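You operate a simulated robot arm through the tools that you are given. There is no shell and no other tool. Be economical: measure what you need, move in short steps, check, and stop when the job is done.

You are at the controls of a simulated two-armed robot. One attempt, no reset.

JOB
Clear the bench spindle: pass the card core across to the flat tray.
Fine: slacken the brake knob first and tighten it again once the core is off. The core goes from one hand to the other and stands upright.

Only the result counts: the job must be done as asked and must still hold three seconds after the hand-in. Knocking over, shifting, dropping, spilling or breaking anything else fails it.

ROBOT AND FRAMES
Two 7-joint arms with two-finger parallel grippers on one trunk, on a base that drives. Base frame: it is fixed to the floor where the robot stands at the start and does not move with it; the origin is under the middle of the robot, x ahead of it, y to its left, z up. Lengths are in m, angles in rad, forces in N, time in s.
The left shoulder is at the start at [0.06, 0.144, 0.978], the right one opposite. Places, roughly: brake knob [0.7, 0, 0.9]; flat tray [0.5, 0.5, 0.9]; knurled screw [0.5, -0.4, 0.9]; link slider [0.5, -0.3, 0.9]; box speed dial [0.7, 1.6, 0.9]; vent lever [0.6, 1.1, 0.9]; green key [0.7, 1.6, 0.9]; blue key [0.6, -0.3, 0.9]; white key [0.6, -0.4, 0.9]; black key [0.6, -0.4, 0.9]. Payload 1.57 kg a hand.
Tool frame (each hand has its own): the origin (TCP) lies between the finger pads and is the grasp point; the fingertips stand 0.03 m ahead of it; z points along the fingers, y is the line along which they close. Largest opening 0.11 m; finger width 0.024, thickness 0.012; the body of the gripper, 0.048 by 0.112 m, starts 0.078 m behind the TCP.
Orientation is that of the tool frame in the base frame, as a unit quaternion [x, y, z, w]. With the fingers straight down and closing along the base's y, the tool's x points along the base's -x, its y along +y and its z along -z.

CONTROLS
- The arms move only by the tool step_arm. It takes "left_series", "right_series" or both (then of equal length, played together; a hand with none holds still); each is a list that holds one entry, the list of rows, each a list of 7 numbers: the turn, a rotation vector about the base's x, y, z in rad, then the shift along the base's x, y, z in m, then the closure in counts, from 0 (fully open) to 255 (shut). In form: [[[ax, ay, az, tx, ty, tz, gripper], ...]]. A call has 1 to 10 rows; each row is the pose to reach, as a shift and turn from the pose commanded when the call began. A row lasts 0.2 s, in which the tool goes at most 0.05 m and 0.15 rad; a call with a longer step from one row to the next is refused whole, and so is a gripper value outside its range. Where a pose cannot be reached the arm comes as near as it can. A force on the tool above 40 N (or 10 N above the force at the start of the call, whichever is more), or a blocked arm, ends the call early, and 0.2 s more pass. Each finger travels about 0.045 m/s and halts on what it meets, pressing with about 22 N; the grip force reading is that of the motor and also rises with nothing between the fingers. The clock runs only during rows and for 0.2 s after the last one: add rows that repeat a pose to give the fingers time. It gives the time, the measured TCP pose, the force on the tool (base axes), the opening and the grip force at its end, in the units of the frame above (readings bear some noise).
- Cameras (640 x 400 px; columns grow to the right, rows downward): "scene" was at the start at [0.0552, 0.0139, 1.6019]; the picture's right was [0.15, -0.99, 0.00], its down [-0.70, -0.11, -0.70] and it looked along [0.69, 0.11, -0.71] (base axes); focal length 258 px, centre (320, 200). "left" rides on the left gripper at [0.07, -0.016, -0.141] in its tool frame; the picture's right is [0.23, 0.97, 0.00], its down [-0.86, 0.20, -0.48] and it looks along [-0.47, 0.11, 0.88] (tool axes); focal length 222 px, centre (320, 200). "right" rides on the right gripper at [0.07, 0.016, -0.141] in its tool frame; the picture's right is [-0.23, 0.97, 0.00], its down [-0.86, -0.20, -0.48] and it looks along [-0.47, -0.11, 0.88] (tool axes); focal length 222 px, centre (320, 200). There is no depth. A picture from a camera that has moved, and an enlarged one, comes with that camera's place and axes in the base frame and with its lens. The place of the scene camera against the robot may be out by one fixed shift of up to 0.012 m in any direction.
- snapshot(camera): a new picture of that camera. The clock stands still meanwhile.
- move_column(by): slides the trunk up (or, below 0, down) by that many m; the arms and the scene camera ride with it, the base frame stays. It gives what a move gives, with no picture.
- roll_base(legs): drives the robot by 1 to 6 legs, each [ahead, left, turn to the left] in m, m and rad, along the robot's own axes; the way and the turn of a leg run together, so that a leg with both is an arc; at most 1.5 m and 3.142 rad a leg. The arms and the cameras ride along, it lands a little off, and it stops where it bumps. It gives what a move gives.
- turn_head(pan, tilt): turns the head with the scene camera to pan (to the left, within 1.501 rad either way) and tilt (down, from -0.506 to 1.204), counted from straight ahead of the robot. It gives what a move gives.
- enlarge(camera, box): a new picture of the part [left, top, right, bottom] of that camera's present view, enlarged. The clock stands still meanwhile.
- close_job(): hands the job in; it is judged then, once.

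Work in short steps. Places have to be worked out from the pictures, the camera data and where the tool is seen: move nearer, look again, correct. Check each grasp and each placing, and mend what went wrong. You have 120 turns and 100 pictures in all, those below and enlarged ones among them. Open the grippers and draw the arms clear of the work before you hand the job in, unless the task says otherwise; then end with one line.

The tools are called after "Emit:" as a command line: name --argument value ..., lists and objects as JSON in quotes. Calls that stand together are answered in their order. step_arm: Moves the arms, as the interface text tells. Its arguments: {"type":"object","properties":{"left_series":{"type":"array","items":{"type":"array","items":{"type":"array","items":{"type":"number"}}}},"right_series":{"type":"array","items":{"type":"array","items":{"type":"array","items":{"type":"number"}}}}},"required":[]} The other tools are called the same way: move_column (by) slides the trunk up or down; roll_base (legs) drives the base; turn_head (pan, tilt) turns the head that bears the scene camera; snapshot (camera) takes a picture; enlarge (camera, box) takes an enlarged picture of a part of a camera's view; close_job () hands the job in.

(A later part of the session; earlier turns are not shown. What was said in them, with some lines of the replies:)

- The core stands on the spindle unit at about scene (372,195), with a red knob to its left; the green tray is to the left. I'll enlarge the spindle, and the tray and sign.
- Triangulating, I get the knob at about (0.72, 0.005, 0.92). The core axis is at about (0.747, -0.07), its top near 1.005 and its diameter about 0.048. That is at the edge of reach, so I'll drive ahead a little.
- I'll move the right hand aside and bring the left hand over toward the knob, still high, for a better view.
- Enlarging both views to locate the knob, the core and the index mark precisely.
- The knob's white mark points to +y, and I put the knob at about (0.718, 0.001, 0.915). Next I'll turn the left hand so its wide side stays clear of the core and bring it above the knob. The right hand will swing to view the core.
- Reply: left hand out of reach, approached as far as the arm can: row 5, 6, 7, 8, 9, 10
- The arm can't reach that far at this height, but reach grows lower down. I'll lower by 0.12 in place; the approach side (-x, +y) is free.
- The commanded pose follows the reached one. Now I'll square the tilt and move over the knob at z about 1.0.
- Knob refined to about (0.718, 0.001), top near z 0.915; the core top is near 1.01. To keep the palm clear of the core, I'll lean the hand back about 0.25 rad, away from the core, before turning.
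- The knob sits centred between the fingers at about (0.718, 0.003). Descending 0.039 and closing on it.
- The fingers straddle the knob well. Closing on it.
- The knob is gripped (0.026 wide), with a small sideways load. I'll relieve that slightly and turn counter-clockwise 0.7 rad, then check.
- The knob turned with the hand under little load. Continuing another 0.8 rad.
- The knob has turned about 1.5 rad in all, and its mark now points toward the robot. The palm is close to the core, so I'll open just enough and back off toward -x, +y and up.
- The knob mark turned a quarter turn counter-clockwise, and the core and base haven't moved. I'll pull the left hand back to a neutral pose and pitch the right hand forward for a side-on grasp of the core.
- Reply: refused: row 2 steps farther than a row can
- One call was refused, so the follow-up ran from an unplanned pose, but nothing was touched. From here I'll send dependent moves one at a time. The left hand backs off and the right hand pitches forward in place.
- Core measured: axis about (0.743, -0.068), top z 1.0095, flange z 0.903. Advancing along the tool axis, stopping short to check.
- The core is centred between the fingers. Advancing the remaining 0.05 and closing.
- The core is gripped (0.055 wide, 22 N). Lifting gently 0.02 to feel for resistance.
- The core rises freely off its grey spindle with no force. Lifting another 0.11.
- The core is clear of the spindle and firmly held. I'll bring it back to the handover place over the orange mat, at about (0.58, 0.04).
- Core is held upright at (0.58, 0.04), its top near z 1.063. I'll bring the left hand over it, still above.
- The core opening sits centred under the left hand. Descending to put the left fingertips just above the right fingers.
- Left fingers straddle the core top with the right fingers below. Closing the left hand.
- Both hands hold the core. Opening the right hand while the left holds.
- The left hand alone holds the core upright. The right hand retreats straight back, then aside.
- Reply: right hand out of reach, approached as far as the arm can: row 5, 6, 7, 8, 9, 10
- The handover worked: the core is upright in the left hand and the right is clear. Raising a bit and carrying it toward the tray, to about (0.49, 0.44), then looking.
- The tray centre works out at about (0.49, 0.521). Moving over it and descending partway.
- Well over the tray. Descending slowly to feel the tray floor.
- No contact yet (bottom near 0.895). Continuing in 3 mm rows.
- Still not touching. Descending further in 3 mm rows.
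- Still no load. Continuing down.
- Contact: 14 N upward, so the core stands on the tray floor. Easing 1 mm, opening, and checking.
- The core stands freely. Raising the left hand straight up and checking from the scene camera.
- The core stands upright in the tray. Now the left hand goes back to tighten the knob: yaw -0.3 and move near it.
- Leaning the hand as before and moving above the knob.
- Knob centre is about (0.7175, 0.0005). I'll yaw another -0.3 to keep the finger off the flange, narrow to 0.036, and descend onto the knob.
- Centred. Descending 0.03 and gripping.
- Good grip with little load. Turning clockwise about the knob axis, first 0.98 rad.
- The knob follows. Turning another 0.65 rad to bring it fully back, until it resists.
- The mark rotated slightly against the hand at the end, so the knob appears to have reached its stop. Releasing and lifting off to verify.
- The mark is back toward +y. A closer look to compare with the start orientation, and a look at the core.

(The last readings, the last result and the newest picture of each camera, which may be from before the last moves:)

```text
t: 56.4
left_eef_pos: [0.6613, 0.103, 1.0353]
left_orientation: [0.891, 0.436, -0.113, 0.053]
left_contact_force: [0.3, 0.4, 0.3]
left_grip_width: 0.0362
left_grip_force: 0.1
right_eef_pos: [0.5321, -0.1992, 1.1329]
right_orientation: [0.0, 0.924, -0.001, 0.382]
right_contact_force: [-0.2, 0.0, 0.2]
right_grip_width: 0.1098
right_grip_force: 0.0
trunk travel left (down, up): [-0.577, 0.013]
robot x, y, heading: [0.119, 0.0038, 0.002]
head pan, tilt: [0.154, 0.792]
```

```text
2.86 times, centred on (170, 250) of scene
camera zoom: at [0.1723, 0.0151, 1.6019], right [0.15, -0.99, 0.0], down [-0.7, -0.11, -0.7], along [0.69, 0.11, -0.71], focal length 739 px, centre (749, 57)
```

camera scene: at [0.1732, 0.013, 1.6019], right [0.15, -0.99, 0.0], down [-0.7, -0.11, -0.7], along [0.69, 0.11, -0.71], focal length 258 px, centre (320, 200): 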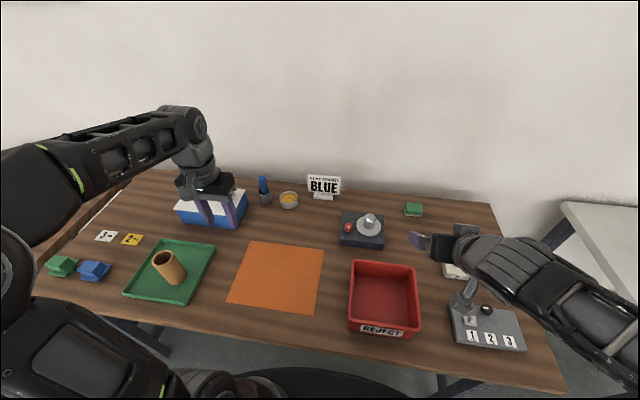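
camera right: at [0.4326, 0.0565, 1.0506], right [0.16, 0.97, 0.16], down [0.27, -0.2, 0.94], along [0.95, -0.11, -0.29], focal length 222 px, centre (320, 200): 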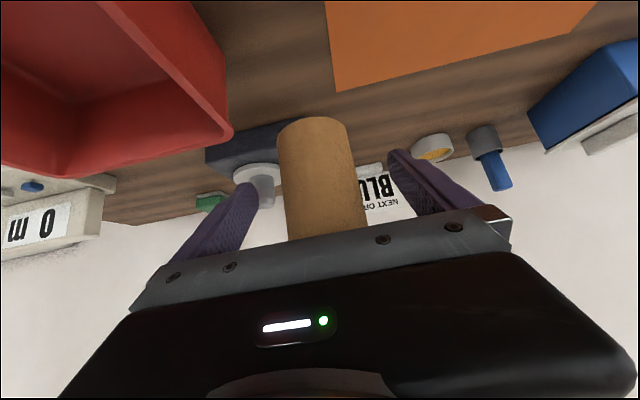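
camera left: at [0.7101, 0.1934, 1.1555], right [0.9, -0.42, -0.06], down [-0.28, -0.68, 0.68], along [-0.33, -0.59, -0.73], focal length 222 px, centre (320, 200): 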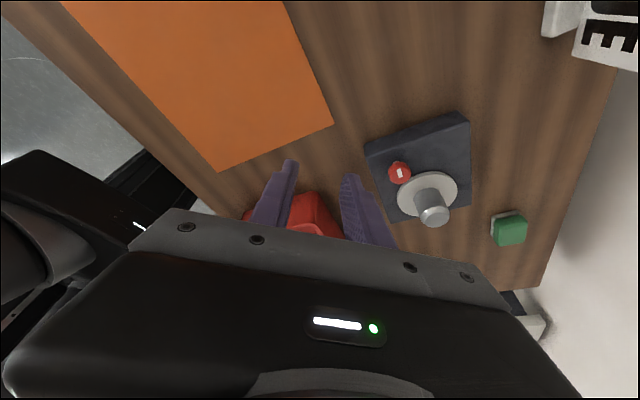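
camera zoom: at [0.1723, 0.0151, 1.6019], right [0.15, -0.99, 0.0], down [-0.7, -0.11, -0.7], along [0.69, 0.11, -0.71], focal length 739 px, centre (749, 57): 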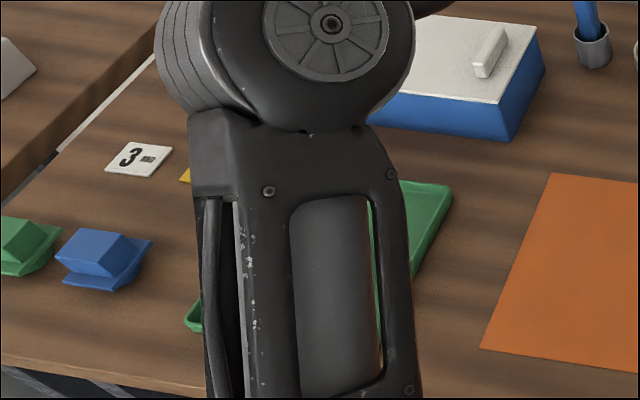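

The mark matches its starting orientation, so the brake is tight again. Now I'll square the left hand and draw it back, opening it.

Emit:
step_arm --left_series '[[[0.097, -0.078, 0, -0.015, 0.01, 0.03, 120], [0.193, -0.155, 0, -0.03, 0.02, 0.06, 60], [0.193, -0.155, 0, -0.06, 0.04, 0.09, 0], [0.193, -0.155, 0, -0.09, 0.06, 0.1, 0], [0.193, -0.155, 0, -0.12, 0.09, 0.1, 0]]]'

Emit:
step_arm --left_series '[[[0, 0, 0.15, 0, 0, 0, 0], [0, 0, 0.3, 0, 0, 0, 0], [0, 0, 0.45, 0, 0, 0, 0], [0, 0, 0.6, 0, 0, 0, 0], [0, 0, 0.75, 0, 0, 0, 0], [0, 0, 0.9, 0, 0, 0, 0], [0, 0, 1.05, 0, 0, 0, 0], [0, 0, 1.2, 0, 0, 0, 0], [0, 0, 1.35, 0, 0, 0, 0], [0, 0, 1.5, 0, 0, 0, 0]]]'

Emit:
snapshot --camera "scene"

```text
t: 57.6
left_eef_pos: [0.5392, 0.1958, 1.1374]
left_orientation: [0.898, 0.44, -0.001, 0.002]
left_contact_force: [0.1, 0.0, 0.3]
left_grip_width: 0.11
left_grip_force: 0.0
right_eef_pos: [0.5331, -0.2003, 1.134]
right_orientation: [0.0, 0.924, 0.001, 0.382]
right_contact_force: [-0.1, 0.0, -0.5]
right_grip_width: 0.1101
right_grip_force: 0.1
trunk travel left (down, up): [-0.577, 0.013]
robot x, y, heading: [0.1174, 0.0, 0.002]
head pan, tilt: [0.154, 0.792]
```

```text
t: 59.8
left_eef_pos: [0.5424, 0.1939, 1.1377]
left_orientation: [0.356, 0.935, 0.0, 0.002]
left_contact_force: [-0.4, 0.4, -0.3]
left_grip_width: 0.11
left_grip_force: 0.0
right_eef_pos: [0.5343, -0.2005, 1.1329]
right_orientation: [0.0, 0.924, 0.0, 0.382]
right_contact_force: [0.4, 0.1, -0.1]
right_grip_width: 0.11
right_grip_force: 0.0
trunk travel left (down, up): [-0.577, 0.013]
robot x, y, heading: [0.1185, 0.002, 0.001]
head pan, tilt: [0.154, 0.792]
```

```text
33 pictures are left
camera scene: at [0.1731, 0.0138, 1.6019], right [0.15, -0.99, 0.0], down [-0.7, -0.11, -0.7], along [0.69, 0.11, -0.71], focal length 258 px, centre (320, 200)
```

scene: 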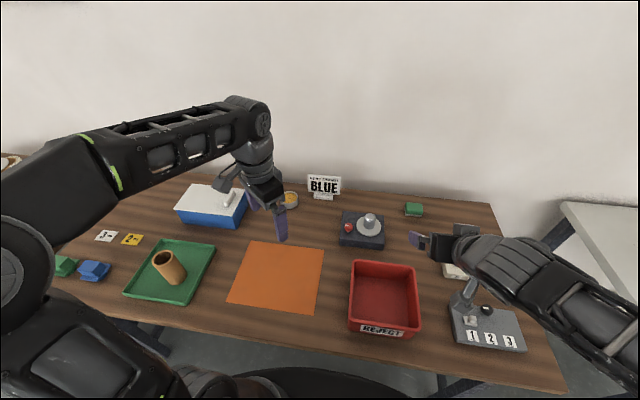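

The core stands upright in the tray, the knob is back at its tight mark, everything else is in place, and both hands are open, empty and clear. Handing in.

Emit:
close_job

```text
The job is handed in.
```

The card core is off the spindle, went from right hand to left, and stands upright in the flat tray. I slackened the brake knob first and tightened it back to its starting mark afterwards.
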